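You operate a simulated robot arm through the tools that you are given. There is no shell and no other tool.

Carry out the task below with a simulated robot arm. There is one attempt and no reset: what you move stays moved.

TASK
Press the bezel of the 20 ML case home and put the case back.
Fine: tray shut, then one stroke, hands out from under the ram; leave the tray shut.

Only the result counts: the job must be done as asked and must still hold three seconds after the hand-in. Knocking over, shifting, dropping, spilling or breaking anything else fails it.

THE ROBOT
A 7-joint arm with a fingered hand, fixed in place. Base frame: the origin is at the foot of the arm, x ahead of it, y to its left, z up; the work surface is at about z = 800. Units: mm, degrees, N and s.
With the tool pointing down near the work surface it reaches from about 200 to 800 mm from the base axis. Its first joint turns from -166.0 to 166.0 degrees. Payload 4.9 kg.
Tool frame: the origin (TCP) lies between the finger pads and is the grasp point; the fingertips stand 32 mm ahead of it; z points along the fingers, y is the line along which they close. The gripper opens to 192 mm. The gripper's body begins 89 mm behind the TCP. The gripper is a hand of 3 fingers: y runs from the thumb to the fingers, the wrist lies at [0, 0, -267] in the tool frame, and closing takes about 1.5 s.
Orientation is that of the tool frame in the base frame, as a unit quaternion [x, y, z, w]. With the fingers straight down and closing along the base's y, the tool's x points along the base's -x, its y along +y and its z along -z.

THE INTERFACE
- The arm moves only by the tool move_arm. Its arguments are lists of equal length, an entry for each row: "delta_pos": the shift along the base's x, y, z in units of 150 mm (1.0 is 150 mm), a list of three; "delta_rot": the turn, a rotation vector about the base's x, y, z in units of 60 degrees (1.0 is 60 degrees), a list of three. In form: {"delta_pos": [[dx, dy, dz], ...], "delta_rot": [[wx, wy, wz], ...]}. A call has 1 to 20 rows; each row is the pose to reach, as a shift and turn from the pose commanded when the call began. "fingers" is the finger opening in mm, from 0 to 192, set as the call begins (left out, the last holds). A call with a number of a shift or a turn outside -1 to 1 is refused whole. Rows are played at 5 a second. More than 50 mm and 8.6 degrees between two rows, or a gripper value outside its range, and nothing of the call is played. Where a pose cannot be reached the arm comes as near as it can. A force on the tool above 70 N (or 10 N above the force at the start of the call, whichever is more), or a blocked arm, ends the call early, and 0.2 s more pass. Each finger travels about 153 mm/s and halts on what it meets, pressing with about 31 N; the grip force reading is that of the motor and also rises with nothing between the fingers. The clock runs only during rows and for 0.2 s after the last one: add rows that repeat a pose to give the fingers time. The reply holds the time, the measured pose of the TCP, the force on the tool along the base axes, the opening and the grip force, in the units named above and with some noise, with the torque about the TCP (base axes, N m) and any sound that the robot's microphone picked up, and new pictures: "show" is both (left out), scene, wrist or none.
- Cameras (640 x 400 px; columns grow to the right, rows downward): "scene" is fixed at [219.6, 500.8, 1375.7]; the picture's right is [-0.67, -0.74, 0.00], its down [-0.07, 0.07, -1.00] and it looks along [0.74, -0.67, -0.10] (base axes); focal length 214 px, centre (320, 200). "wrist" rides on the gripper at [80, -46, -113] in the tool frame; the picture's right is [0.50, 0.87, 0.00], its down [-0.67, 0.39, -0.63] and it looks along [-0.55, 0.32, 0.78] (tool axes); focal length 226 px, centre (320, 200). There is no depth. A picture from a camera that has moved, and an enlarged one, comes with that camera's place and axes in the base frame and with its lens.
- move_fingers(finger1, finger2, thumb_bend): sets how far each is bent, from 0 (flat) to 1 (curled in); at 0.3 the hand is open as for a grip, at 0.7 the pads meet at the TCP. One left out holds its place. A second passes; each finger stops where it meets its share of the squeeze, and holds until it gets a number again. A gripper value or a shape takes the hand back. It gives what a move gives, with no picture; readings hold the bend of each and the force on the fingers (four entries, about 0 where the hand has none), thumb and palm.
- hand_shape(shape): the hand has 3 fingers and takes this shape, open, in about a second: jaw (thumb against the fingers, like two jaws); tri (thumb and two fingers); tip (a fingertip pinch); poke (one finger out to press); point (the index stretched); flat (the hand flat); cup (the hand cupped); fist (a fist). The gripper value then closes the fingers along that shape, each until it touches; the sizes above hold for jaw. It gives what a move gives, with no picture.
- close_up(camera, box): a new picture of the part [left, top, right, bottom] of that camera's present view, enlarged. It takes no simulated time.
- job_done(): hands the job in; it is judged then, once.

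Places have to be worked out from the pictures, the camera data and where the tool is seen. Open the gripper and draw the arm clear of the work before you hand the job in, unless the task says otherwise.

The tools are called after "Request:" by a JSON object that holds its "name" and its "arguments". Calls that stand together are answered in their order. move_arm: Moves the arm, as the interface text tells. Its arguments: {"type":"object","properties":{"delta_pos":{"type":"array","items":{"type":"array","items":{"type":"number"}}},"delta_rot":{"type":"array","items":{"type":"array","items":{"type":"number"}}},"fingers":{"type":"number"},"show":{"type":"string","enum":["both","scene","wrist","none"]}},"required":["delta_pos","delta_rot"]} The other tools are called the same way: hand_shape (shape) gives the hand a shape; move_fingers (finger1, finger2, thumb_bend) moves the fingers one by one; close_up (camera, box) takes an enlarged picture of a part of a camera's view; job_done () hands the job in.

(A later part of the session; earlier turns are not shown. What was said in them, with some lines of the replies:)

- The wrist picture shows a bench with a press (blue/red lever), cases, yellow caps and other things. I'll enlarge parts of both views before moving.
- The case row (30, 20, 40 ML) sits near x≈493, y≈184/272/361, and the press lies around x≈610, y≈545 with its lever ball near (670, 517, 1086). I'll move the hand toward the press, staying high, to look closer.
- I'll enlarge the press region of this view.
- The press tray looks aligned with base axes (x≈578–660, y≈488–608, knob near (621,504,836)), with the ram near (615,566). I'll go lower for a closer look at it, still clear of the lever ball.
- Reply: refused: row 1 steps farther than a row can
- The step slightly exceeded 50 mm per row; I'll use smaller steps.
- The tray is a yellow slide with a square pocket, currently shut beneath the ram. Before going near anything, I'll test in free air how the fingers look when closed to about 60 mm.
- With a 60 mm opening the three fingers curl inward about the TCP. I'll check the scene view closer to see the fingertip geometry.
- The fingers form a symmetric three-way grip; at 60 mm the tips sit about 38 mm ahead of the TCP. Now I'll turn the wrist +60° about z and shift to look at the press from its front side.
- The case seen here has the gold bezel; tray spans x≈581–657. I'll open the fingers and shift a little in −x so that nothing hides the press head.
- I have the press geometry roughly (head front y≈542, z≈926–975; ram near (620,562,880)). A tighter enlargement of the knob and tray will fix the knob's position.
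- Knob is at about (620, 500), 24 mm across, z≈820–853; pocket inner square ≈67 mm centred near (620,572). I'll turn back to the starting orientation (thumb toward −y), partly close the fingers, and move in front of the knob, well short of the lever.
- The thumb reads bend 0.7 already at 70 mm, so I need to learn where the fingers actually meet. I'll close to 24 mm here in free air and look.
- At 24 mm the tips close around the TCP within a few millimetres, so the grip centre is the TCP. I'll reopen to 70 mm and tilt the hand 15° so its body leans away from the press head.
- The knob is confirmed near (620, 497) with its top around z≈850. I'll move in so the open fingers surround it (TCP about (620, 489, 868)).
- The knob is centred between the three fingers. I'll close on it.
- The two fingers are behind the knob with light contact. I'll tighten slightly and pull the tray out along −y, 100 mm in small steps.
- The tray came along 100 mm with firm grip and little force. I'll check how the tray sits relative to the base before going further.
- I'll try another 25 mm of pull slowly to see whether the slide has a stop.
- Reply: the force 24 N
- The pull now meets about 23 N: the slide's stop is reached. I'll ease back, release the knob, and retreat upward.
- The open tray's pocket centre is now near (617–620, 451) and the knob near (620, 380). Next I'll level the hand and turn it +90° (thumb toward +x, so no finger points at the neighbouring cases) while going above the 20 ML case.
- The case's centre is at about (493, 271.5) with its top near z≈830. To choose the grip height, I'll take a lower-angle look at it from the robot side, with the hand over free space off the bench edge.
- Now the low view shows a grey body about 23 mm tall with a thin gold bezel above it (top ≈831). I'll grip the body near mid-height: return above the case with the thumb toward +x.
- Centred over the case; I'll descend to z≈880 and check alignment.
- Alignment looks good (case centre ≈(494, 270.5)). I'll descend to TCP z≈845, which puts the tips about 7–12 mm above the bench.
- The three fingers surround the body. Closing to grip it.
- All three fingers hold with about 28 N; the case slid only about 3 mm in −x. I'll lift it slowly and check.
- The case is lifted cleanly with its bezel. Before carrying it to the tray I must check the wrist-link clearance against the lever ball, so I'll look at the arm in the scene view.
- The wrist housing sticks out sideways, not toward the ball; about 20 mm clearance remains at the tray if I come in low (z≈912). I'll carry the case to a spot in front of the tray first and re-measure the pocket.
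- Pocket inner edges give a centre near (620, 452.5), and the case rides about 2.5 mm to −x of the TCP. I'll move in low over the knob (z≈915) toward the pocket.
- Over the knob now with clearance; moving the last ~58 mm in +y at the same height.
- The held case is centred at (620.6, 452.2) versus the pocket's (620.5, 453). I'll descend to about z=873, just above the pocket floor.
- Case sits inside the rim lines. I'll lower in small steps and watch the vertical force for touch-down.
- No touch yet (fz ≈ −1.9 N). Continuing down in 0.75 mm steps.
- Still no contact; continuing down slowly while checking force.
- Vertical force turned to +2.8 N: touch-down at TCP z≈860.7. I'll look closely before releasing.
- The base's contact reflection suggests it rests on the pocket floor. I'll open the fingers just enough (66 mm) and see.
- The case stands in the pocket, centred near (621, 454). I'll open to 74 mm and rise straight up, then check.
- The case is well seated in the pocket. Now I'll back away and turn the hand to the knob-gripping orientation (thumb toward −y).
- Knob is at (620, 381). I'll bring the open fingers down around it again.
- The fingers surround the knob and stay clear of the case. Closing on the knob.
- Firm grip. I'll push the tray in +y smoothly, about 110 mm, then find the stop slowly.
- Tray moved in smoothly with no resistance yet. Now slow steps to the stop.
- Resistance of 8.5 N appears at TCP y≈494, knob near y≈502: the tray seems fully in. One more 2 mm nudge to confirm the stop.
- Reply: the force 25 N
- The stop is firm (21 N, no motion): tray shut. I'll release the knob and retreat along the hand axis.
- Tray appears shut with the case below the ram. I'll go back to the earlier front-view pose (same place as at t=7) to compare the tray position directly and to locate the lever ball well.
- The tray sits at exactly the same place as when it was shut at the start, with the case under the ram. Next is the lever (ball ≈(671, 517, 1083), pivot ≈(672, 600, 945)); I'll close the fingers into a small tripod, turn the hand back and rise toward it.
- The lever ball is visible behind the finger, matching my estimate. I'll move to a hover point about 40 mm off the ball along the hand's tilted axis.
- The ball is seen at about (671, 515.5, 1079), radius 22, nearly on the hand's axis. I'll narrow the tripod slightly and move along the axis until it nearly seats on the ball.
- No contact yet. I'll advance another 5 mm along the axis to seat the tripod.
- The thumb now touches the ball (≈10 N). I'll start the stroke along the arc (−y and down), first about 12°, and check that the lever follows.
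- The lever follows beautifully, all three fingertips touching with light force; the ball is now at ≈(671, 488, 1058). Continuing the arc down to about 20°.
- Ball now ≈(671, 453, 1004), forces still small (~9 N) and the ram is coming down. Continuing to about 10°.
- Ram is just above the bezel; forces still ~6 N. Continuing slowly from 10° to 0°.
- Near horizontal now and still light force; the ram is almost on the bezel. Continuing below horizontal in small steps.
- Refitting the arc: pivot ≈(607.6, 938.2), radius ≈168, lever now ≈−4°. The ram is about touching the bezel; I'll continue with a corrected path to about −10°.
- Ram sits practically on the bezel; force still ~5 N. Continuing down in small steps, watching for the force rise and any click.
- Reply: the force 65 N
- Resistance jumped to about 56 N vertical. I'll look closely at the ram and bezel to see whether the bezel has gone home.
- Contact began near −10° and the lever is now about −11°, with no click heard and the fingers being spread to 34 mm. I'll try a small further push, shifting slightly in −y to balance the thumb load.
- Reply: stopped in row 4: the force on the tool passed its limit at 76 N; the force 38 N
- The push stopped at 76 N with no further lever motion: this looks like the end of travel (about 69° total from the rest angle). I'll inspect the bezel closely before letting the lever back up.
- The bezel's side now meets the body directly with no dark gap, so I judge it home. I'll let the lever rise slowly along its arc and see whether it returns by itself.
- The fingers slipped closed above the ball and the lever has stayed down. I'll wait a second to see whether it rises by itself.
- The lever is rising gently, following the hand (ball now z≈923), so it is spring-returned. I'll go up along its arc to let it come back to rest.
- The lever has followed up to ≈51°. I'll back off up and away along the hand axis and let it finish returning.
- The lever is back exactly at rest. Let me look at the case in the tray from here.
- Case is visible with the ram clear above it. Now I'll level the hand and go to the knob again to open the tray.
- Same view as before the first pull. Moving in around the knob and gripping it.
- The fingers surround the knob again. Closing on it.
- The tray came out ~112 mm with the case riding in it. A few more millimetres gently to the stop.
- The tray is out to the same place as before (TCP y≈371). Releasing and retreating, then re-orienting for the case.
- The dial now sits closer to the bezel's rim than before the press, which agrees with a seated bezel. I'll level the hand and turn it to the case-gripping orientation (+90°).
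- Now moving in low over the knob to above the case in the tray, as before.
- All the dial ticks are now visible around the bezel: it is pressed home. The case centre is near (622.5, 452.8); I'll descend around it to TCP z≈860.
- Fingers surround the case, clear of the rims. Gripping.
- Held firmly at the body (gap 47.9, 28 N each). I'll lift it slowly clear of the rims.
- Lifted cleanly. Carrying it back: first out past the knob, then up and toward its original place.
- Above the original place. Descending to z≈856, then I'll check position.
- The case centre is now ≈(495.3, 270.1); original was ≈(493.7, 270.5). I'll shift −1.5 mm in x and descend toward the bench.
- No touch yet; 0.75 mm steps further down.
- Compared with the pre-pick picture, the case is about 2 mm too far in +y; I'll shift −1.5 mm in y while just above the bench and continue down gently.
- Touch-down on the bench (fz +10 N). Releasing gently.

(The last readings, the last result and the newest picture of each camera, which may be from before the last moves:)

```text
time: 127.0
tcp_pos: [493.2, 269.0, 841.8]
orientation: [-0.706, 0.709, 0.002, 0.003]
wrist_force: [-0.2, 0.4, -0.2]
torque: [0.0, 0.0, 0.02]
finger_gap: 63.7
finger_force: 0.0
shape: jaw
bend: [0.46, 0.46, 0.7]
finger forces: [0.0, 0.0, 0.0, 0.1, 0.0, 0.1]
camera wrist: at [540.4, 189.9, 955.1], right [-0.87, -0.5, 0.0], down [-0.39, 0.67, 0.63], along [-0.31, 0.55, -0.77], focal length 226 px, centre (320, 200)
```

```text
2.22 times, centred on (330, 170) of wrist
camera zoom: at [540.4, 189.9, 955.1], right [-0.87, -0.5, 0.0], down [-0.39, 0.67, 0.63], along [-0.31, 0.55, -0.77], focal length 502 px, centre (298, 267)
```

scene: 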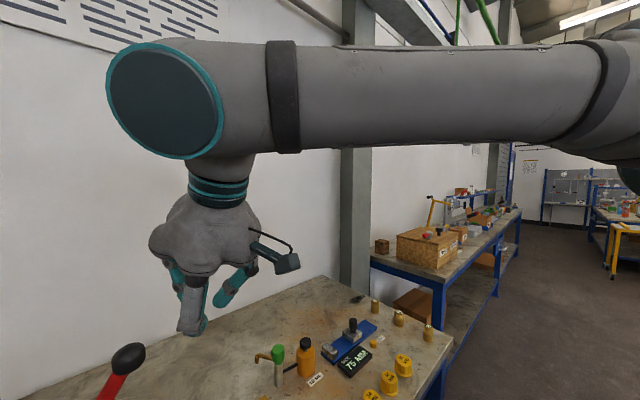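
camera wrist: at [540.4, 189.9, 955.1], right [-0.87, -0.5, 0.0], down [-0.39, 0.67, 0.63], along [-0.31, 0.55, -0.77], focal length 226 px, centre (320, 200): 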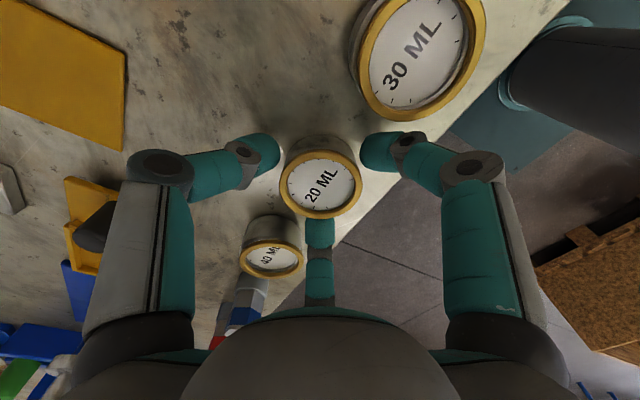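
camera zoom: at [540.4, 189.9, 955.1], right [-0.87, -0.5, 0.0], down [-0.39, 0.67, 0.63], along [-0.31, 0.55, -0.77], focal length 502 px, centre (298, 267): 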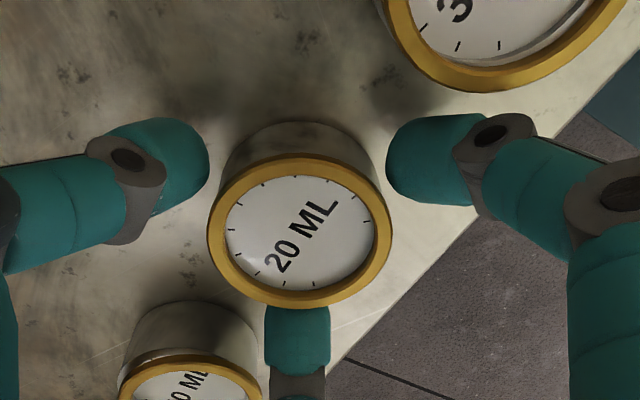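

The case stands free at ≈(494.5, 268) — within about 2 mm of where it was. Opening a bit more and rising straight up.

Request:
{"name": "move_arm", "arguments": {"delta_pos": [[0, 0, 0], [0, 0, 0], [0, 0, 0.05], [0, 0, 0.12], [0, 0, 0.25], [0, 0, 0.45], [0, 0, 0.7], [0, 0, 0.9], [0, 0, 0.9]], "delta_rot": [[0, 0, 0], [0, 0, 0], [0, 0, 0], [0, 0, 0], [0, 0, 0], [0, 0, 0], [0, 0, 0], [0, 0, 0], [0, 0, 0]], "fingers": 74, "show": "wrist"}}

Request:
{"name": "close_up", "arguments": {"camera": "wrist", "box": [260, 60, 380, 160]}}

```text
time: 129.0
tcp_pos: [494.3, 266.8, 977.9]
orientation: [-0.706, 0.708, 0.002, 0.002]
wrist_force: [0.8, 0.4, -0.5]
torque: [-0.01, 0.01, 0.02]
finger_gap: 73.5
finger_force: 0.0
shape: jaw
bend: [0.43, 0.43, 0.7]
finger forces: [0.0, 0.0, 0.0, 0.1, 0.1, 0.1]
camera wrist: at [540.3, 189.7, 1091.1], right [-0.87, -0.5, 0.0], down [-0.39, 0.67, 0.63], along [-0.31, 0.55, -0.77], focal length 226 px, centre (320, 200)
```

wrist: 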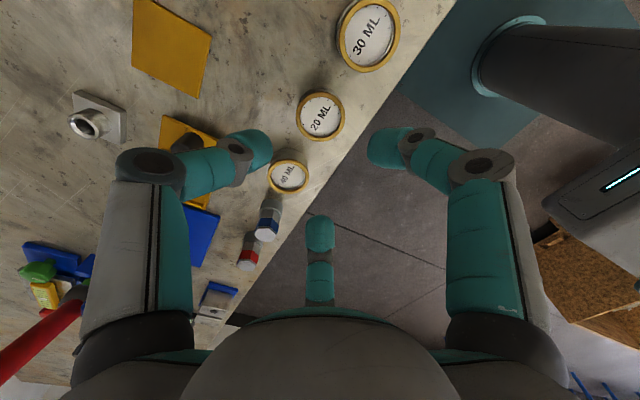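

```text
4.00 times, centred on (320, 110) of wrist
camera zoom: at [540.3, 189.7, 1091.1], right [-0.87, -0.5, 0.0], down [-0.39, 0.67, 0.63], along [-0.31, 0.55, -0.77], focal length 904 px, centre (320, 560)
```

zoom: 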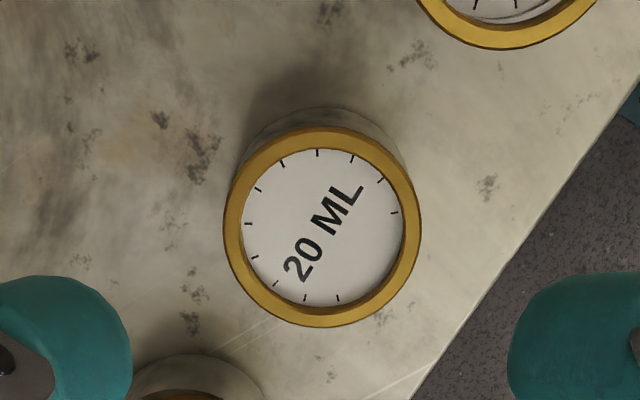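

The 20 ML case is back in place with its bezel home. Now I return to the knob (turning −90°) to shut the empty tray.

Request:
{"name": "move_arm", "arguments": {"delta_pos": [[0.1, 0.06, 0.05], [0.2, 0.12, 0.06], [0.3, 0.18, 0.06], [0.4, 0.24, 0.06], [0.5, 0.3, 0.06], [0.6, 0.36, 0.06], [0.7, 0.42, 0.06], [0.83, 0.46, 0.06], [0.83, 0.46, 0.06]], "delta_rot": [[0, 0, -0.125], [0, 0, -0.25], [0, 0, -0.375], [0, 0, -0.5], [0, 0, -0.625], [0, 0, -0.75], [0, 0, -0.875], [0, 0, -1.0], [0, 0, -1.0]], "show": "none"}}

Request:
{"name": "move_arm", "arguments": {"delta_pos": [[0, 0, 0], [0, 0, 0], [0, 0, 0], [0, 0, 0], [0, 0, 0]], "delta_rot": [[0, 0, -0.125], [0, 0, -0.25], [0, 0, -0.375], [0, 0, -0.5], [0, 0, -0.5]], "show": "none"}}

Request:
{"name": "move_arm", "arguments": {"delta_pos": [[0, 0, 0], [0, 0, 0], [0, 0, 0]], "delta_rot": [[0.125, 0, 0], [0.25, 0, 0], [0.25, 0, 0]], "show": "wrist"}}

Request:
{"name": "close_up", "arguments": {"camera": "wrist", "box": [280, 50, 460, 210]}}

```text
time: 131.0
tcp_pos: [618.2, 336.9, 985.5]
orientation: [-0.256, 0.967, 0.001, 0.002]
wrist_force: [0.5, -0.5, 0.3]
torque: [-0.01, 0.01, 0.01]
finger_gap: 73.5
finger_force: 0.1
shape: jaw
bend: [0.43, 0.43, 0.7]
finger forces: [0.0, 0.0, 0.0, 0.0, 0.0, 0.0]
```

```text
time: 132.2
tcp_pos: [618.5, 336.8, 986.2]
orientation: [0.002, 1.0, -0.001, 0.003]
wrist_force: [0.4, 0.1, -0.5]
torque: [0.0, -0.02, -0.01]
finger_gap: 73.8
finger_force: 0.1
shape: jaw
bend: [0.43, 0.43, 0.7]
finger forces: [0.1, 0.0, 0.0, 0.1, 0.1, 0.0]
```

```text
time: 133.0
tcp_pos: [619.8, 337.8, 987.5]
orientation: [0.002, 0.991, 0.132, 0.003]
wrist_force: [0.3, 0.9, 1.0]
torque: [0.03, -0.05, 0.04]
finger_gap: 73.6
finger_force: 0.0
shape: jaw
bend: [0.43, 0.43, 0.7]
finger forces: [0.1, 0.2, 0.1, 0.0, 0.0, 0.1]
camera wrist: at [538.9, 265.9, 1083.4], right [-0.5, 0.84, 0.22], down [0.67, 0.21, 0.71], along [0.55, 0.5, -0.66], focal length 226 px, centre (320, 200)
```

wrist: 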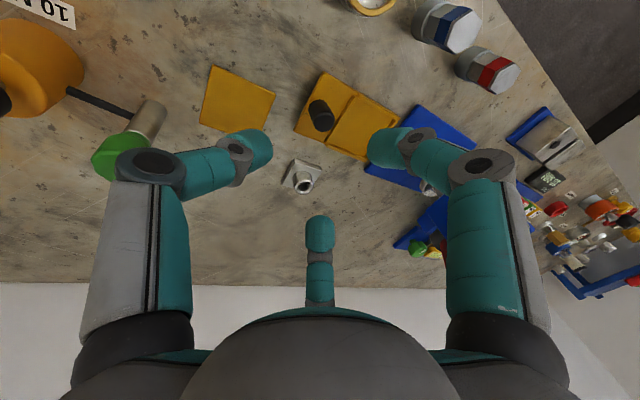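

```text
2.50 times, centred on (370, 130) of wrist
camera zoom: at [538.9, 265.9, 1083.4], right [-0.5, 0.84, 0.22], down [0.67, 0.21, 0.71], along [0.55, 0.5, -0.66], focal length 565 px, centre (195, 375)
```

zoom: 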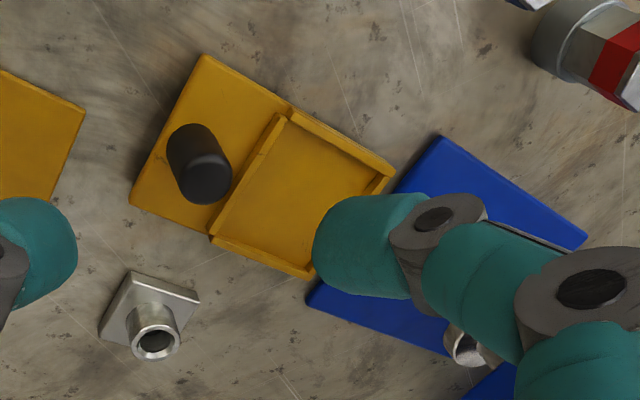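

Knob is at (620, 380). Approaching and gripping as before.

Request:
{"name": "move_arm", "arguments": {"delta_pos": [[0, 0.07, -0.25], [0, 0.14, -0.5], [0, 0.2, -0.7], [0, 0.225, -0.79], [0, 0.225, -0.79]], "delta_rot": [[0, 0, 0], [0, 0, 0], [0, 0, 0], [0, 0, 0], [0, 0, 0]], "show": "wrist"}}

Request:
{"name": "close_up", "arguments": {"camera": "wrist", "box": [200, 80, 440, 260]}}

```text
time: 134.2
tcp_pos: [618.9, 370.3, 867.0]
orientation: [0.001, 0.991, 0.13, 0.002]
wrist_force: [-0.3, -0.2, -0.4]
torque: [-0.02, 0.01, 0.0]
finger_gap: 73.5
finger_force: 0.1
shape: jaw
bend: [0.43, 0.43, 0.7]
finger forces: [0.0, 0.1, 0.1, 0.0, 0.0, 0.0]
camera wrist: at [539.0, 299.8, 964.5], right [-0.5, 0.84, 0.22], down [0.67, 0.21, 0.71], along [0.55, 0.5, -0.67], focal length 226 px, centre (320, 200)
```

wrist: 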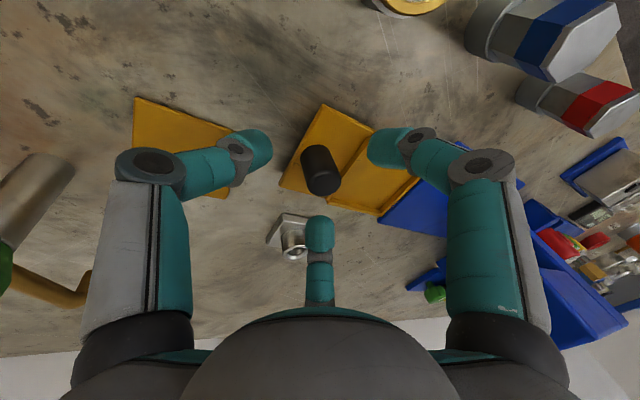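

```text
2.22 times, centred on (320, 170) of wrist
camera zoom: at [539.0, 299.8, 964.5], right [-0.5, 0.84, 0.22], down [0.67, 0.21, 0.71], along [0.55, 0.5, -0.67], focal length 502 px, centre (320, 267)
```

zoom: 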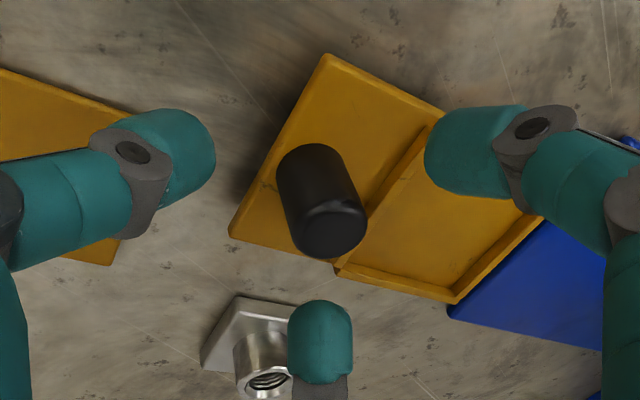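

Well placed around the knob. Closing, then pushing the tray in smoothly.

Request:
{"name": "move_arm", "arguments": {"delta_pos": [[0, 0, 0], [0, 0, 0], [0, 0, 0], [0, 0, 0], [0, 0, 0], [0, 0, 0], [0, 0, 0]], "delta_rot": [[0, 0, 0], [0, 0, 0], [0, 0, 0], [0, 0, 0], [0, 0, 0], [0, 0, 0], [0, 0, 0]], "fingers": 8, "show": "none"}}

Request:
{"name": "move_arm", "arguments": {"delta_pos": [[0.003, 0.02, 0], [0.005, 0.07, 0], [0.006, 0.13, 0], [0.006, 0.2, 0], [0.006, 0.27, 0], [0.006, 0.34, 0], [0.006, 0.41, 0], [0.006, 0.48, 0], [0.006, 0.55, 0], [0.006, 0.62, 0], [0.006, 0.68, 0], [0.006, 0.72, 0], [0.006, 0.75, 0], [0.006, 0.75, 0]], "delta_rot": [[0, 0, 0], [0, 0, 0], [0, 0, 0], [0, 0, 0], [0, 0, 0], [0, 0, 0], [0, 0, 0], [0, 0, 0], [0, 0, 0], [0, 0, 0], [0, 0, 0], [0, 0, 0], [0, 0, 0], [0, 0, 0]], "show": "none"}}

Request:
{"name": "move_arm", "arguments": {"delta_pos": [[0, 0.013, 0], [0, 0.026, 0], [0, 0.04, 0], [0, 0.053, 0], [0, 0.066, 0], [0, 0.073, 0], [0, 0.073, 0]], "delta_rot": [[0, 0, 0], [0, 0, 0], [0, 0, 0], [0, 0, 0], [0, 0, 0], [0, 0, 0], [0, 0, 0]], "show": "wrist"}}

```text
time: 135.8
tcp_pos: [620.0, 371.8, 868.3]
orientation: [0.002, 0.991, 0.132, 0.002]
wrist_force: [1.8, 2.7, 2.0]
torque: [0.1, -0.03, -0.01]
finger_gap: 15.2
finger_force: 31.1
shape: jaw
bend: [0.62, 0.62, 0.7]
finger forces: [28.4, 29.9, 0.0, 0.1, 25.2, 0.0]
```

```text
time: 138.8
tcp_pos: [619.1, 484.2, 868.1]
orientation: [0.002, 0.991, 0.13, 0.001]
wrist_force: [-2.9, -0.4, 1.5]
torque: [0.03, 0.05, 0.01]
finger_gap: 15.0
finger_force: 30.9
shape: jaw
bend: [0.62, 0.62, 0.7]
finger forces: [29.7, 28.9, 0.0, 0.1, 28.3, 0.0]
```

```text
time: 140.4
tcp_pos: [619.7, 493.1, 867.2]
orientation: [0.002, 0.992, 0.129, 0.001]
wrist_force: [-7.6, -17.6, 10.8]
torque: [-0.51, 0.18, 0.0]
finger_gap: 15.3
finger_force: 31.1
shape: jaw
bend: [0.62, 0.73, 0.7]
finger forces: [29.0, 27.4, 0.0, 0.1, 41.7, 0.0]
camera wrist: at [539.9, 422.0, 965.3], right [-0.5, 0.84, 0.22], down [0.67, 0.21, 0.71], along [0.55, 0.5, -0.67], focal length 226 px, centre (320, 200)
```

wrist: 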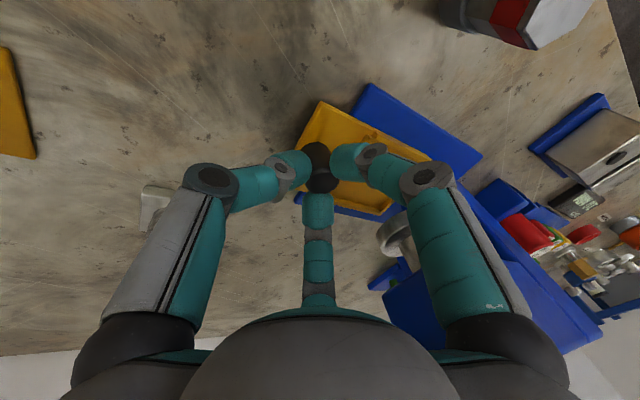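

The tray is at its stop again (TCP y≈493, 17.6 N against it): shut. Releasing the knob and retreating along the hand axis.

Request:
{"name": "move_arm", "arguments": {"delta_pos": [[0, 0, 0], [0, 0, 0], [0, 0, 0], [0, -0.01, 0], [0, -0.015, 0], [0, -0.06, 0.15], [0, -0.2, 0.35], [0, -0.4, 0.5], [0, -0.6, 0.6], [0, -0.6, 0.6]], "delta_rot": [[0, 0, 0], [0, 0, 0], [0, 0, 0], [0, 0, 0], [0, 0, 0], [0, 0, 0], [0, 0, 0], [0, 0, 0], [0, 0, 0], [0, 0, 0]], "fingers": 74, "show": "none"}}

Request:
{"name": "move_arm", "arguments": {"delta_pos": [[0, -0.05, 0.2], [-0.1, -0.1, 0.4], [-0.1, -0.1, 0.4]], "delta_rot": [[-0.125, 0, 0], [-0.25, 0, 0], [-0.25, 0, 0]], "show": "none"}}

Request:
{"name": "move_arm", "arguments": {"delta_pos": [[-0.08, -0.04, 0.05], [-0.16, -0.08, 0.1], [-0.24, -0.12, 0.15], [-0.32, -0.16, 0.2], [-0.4, -0.2, 0.25], [-0.48, -0.25, 0.3], [-0.56, -0.28, 0.38], [-0.62, -0.3, 0.44], [-0.62, -0.3, 0.44]], "delta_rot": [[0, 0, 0.125], [0, 0, 0.25], [0, 0, 0.375], [0, 0, 0.5], [0, 0, 0.625], [0, 0, 0.75], [0, 0, 0.875], [0, 0, 1.0], [0, 0, 1.0]], "fingers": 192, "show": "wrist"}}

Request:
{"name": "close_up", "arguments": {"camera": "wrist", "box": [230, 155, 310, 235]}}

Request:
{"name": "close_up", "arguments": {"camera": "wrist", "box": [290, 0, 380, 130]}}

```text
time: 142.6
tcp_pos: [619.2, 404.5, 958.2]
orientation: [0.002, 0.991, 0.13, 0.002]
wrist_force: [0.9, -0.9, -0.2]
torque: [0.03, 0.01, 0.01]
finger_gap: 73.8
finger_force: 0.1
shape: jaw
bend: [0.43, 0.43, 0.7]
finger forces: [0.1, 0.1, 0.1, 0.0, 0.1, 0.0]
```

```text
time: 143.4
tcp_pos: [605.4, 389.7, 1018.3]
orientation: [0.002, 1.0, 0.0, 0.003]
wrist_force: [-0.1, -0.4, 0.6]
torque: [-0.03, -0.03, 0.02]
finger_gap: 73.7
finger_force: 0.1
shape: jaw
bend: [0.43, 0.42, 0.7]
finger forces: [0.0, 0.0, 0.1, 0.1, 0.0, 0.0]
```

```text
time: 145.4
tcp_pos: [510.9, 345.9, 1084.6]
orientation: [-0.499, 0.866, 0.002, 0.001]
wrist_force: [0.4, -0.5, 0.4]
torque: [0.02, -0.02, 0.02]
finger_gap: 192.2
finger_force: 0.0
shape: jaw
bend: [0.3, 0.3, 0.3]
finger forces: [0.0, 0.0, 0.1, 0.1, 0.1, 0.0]
camera wrist: at [511.6, 254.0, 1197.0], right [-1.0, 0.0, 0.0], down [0.0, 0.77, 0.63], along [0.0, 0.63, -0.77], focal length 226 px, centre (320, 200)
```

wrist: 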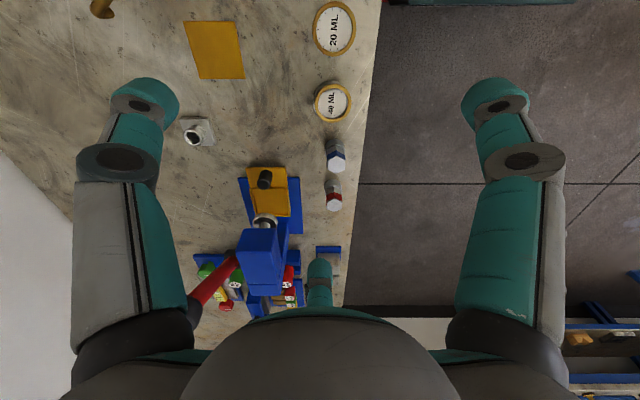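

```text
5.00 times, centred on (270, 195) of wrist
camera zoom: at [511.6, 254.0, 1197.0], right [-1.0, 0.0, 0.0], down [0.0, 0.77, 0.63], along [0.0, 0.63, -0.77], focal length 1130 px, centre (570, 225)
```

zoom: 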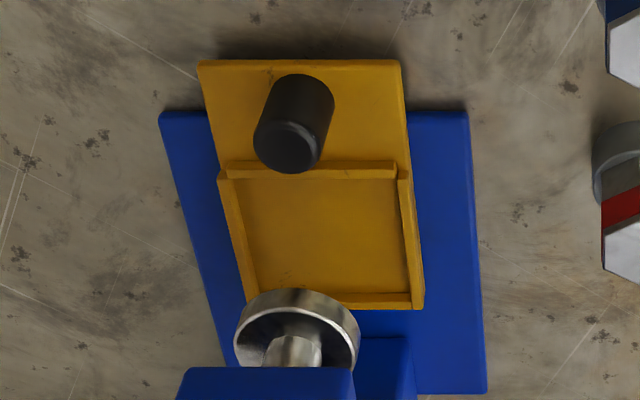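

```text
3.08 times, centred on (335, 65) of wrist
camera zoom: at [511.6, 254.0, 1197.0], right [-1.0, 0.0, 0.0], down [0.0, 0.77, 0.63], along [0.0, 0.63, -0.77], focal length 696 px, centre (274, 615)
```

zoom: 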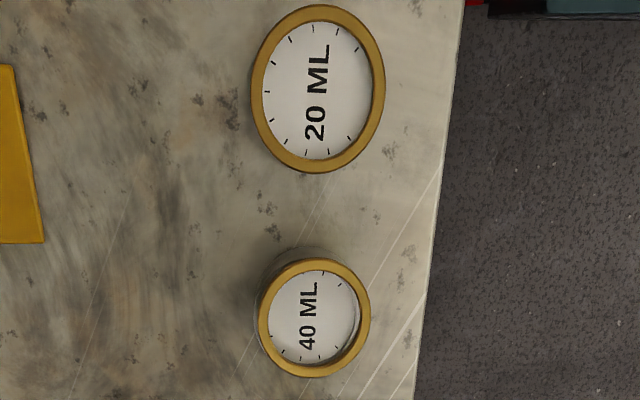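

The picture matches the starting one: tray shut, ram up, lever at rest. I'll take the identical close-up of the 20 ML case as at t=7 to compare its place.

Request:
{"name": "close_up", "arguments": {"camera": "wrist", "box": [300, 0, 370, 80]}}

Request:
{"name": "close_up", "arguments": {"camera": "scene", "box": [200, 280, 460, 400]}}

```text
5.00 times, centred on (335, 40) of wrist
camera zoom: at [511.6, 254.0, 1197.0], right [-1.0, 0.0, 0.0], down [0.0, 0.77, 0.63], along [0.0, 0.63, -0.77], focal length 1130 px, centre (245, 1000)
```

zoom: 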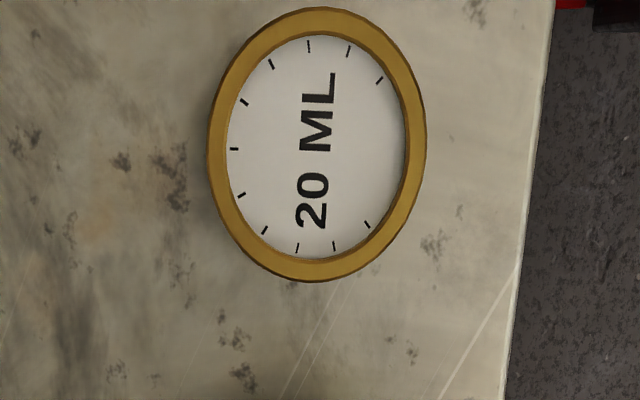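

```text
2.46 times, centred on (330, 340) of scene
camera zoom: at [219.6, 500.8, 1375.7], right [-0.67, -0.74, 0.0], down [-0.07, 0.07, -1.0], along [0.74, -0.67, -0.1], focal length 528 px, centre (295, -145)
```

zoom: 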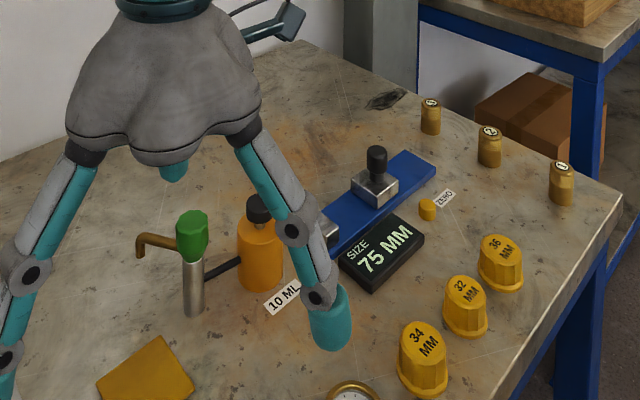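

The case is within about 2 mm of its original spot, the bezel is seated, and nothing else has moved. I'll draw the open hand up and clear before handing in.

Request:
{"name": "move_arm", "arguments": {"delta_pos": [[-0.05, -0.1, 0.3], [-0.15, -0.25, 0.55], [-0.3, -0.4, 0.8], [-0.45, -0.55, 1.0], [-0.45, -0.55, 1.0], [-0.45, -0.55, 1.0]], "delta_rot": [[0, 0, 0], [0, 0, 0], [0, 0, 0], [0, 0, 0], [0, 0, 0], [0, 0, 0]], "show": "both"}}

```text
time: 146.8
tcp_pos: [444.1, 260.9, 1234.2]
orientation: [-0.499, 0.867, 0.001, 0.002]
wrist_force: [-0.1, 0.4, -0.1]
torque: [0.01, 0.01, 0.02]
finger_gap: 192.2
finger_force: 0.0
shape: jaw
bend: [0.3, 0.3, 0.3]
finger forces: [0.0, 0.0, 0.1, 0.0, 0.0, 0.0]
camera wrist: at [443.4, 171.0, 1346.8], right [-1.0, 0.0, 0.0], down [0.0, 0.77, 0.63], along [0.0, 0.63, -0.77], focal length 226 px, centre (320, 200)
```

scene: 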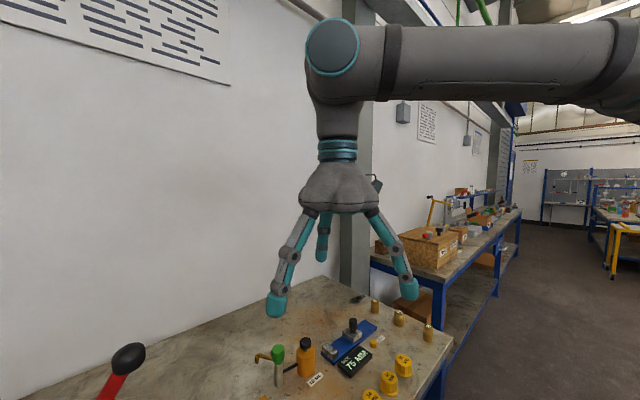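
wrist: 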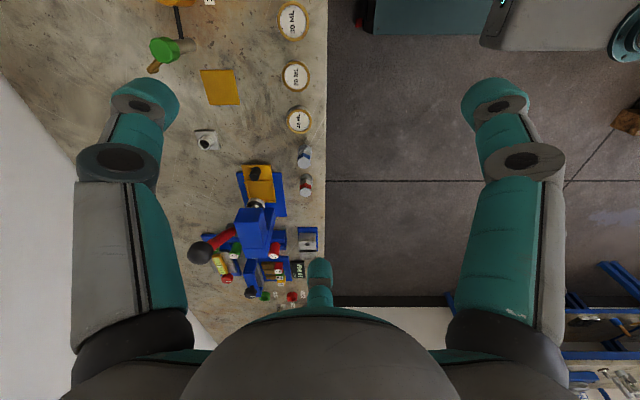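

The overview shows the three cases in their row, the tray shut and empty, the lever at rest, and the hand open and clear of the bench. I'm handing the job in.

Request:
{"name": "job_done", "arguments": {}}

```text
The job is handed in.
```

The bezel of the 20 ML case is pressed home, and the case is back in its row about 2 mm from where it started.

- **Press:** I loaded the case and shut the tray to its stop. I then pulled the lever through one full stroke with the hand out from under the ram. The stroke ended at the lever's stop, and the lever returned to its rest position. No click was heard. I judged the bezel home because all the dial ticks now show around it and it sits lower than before.
- **Tray:** It is shut and empty, in the same position as at the start.
- **Rest of the bench:** Nothing else appears to have moved. The gripper is open and the arm is drawn up clear of the work.
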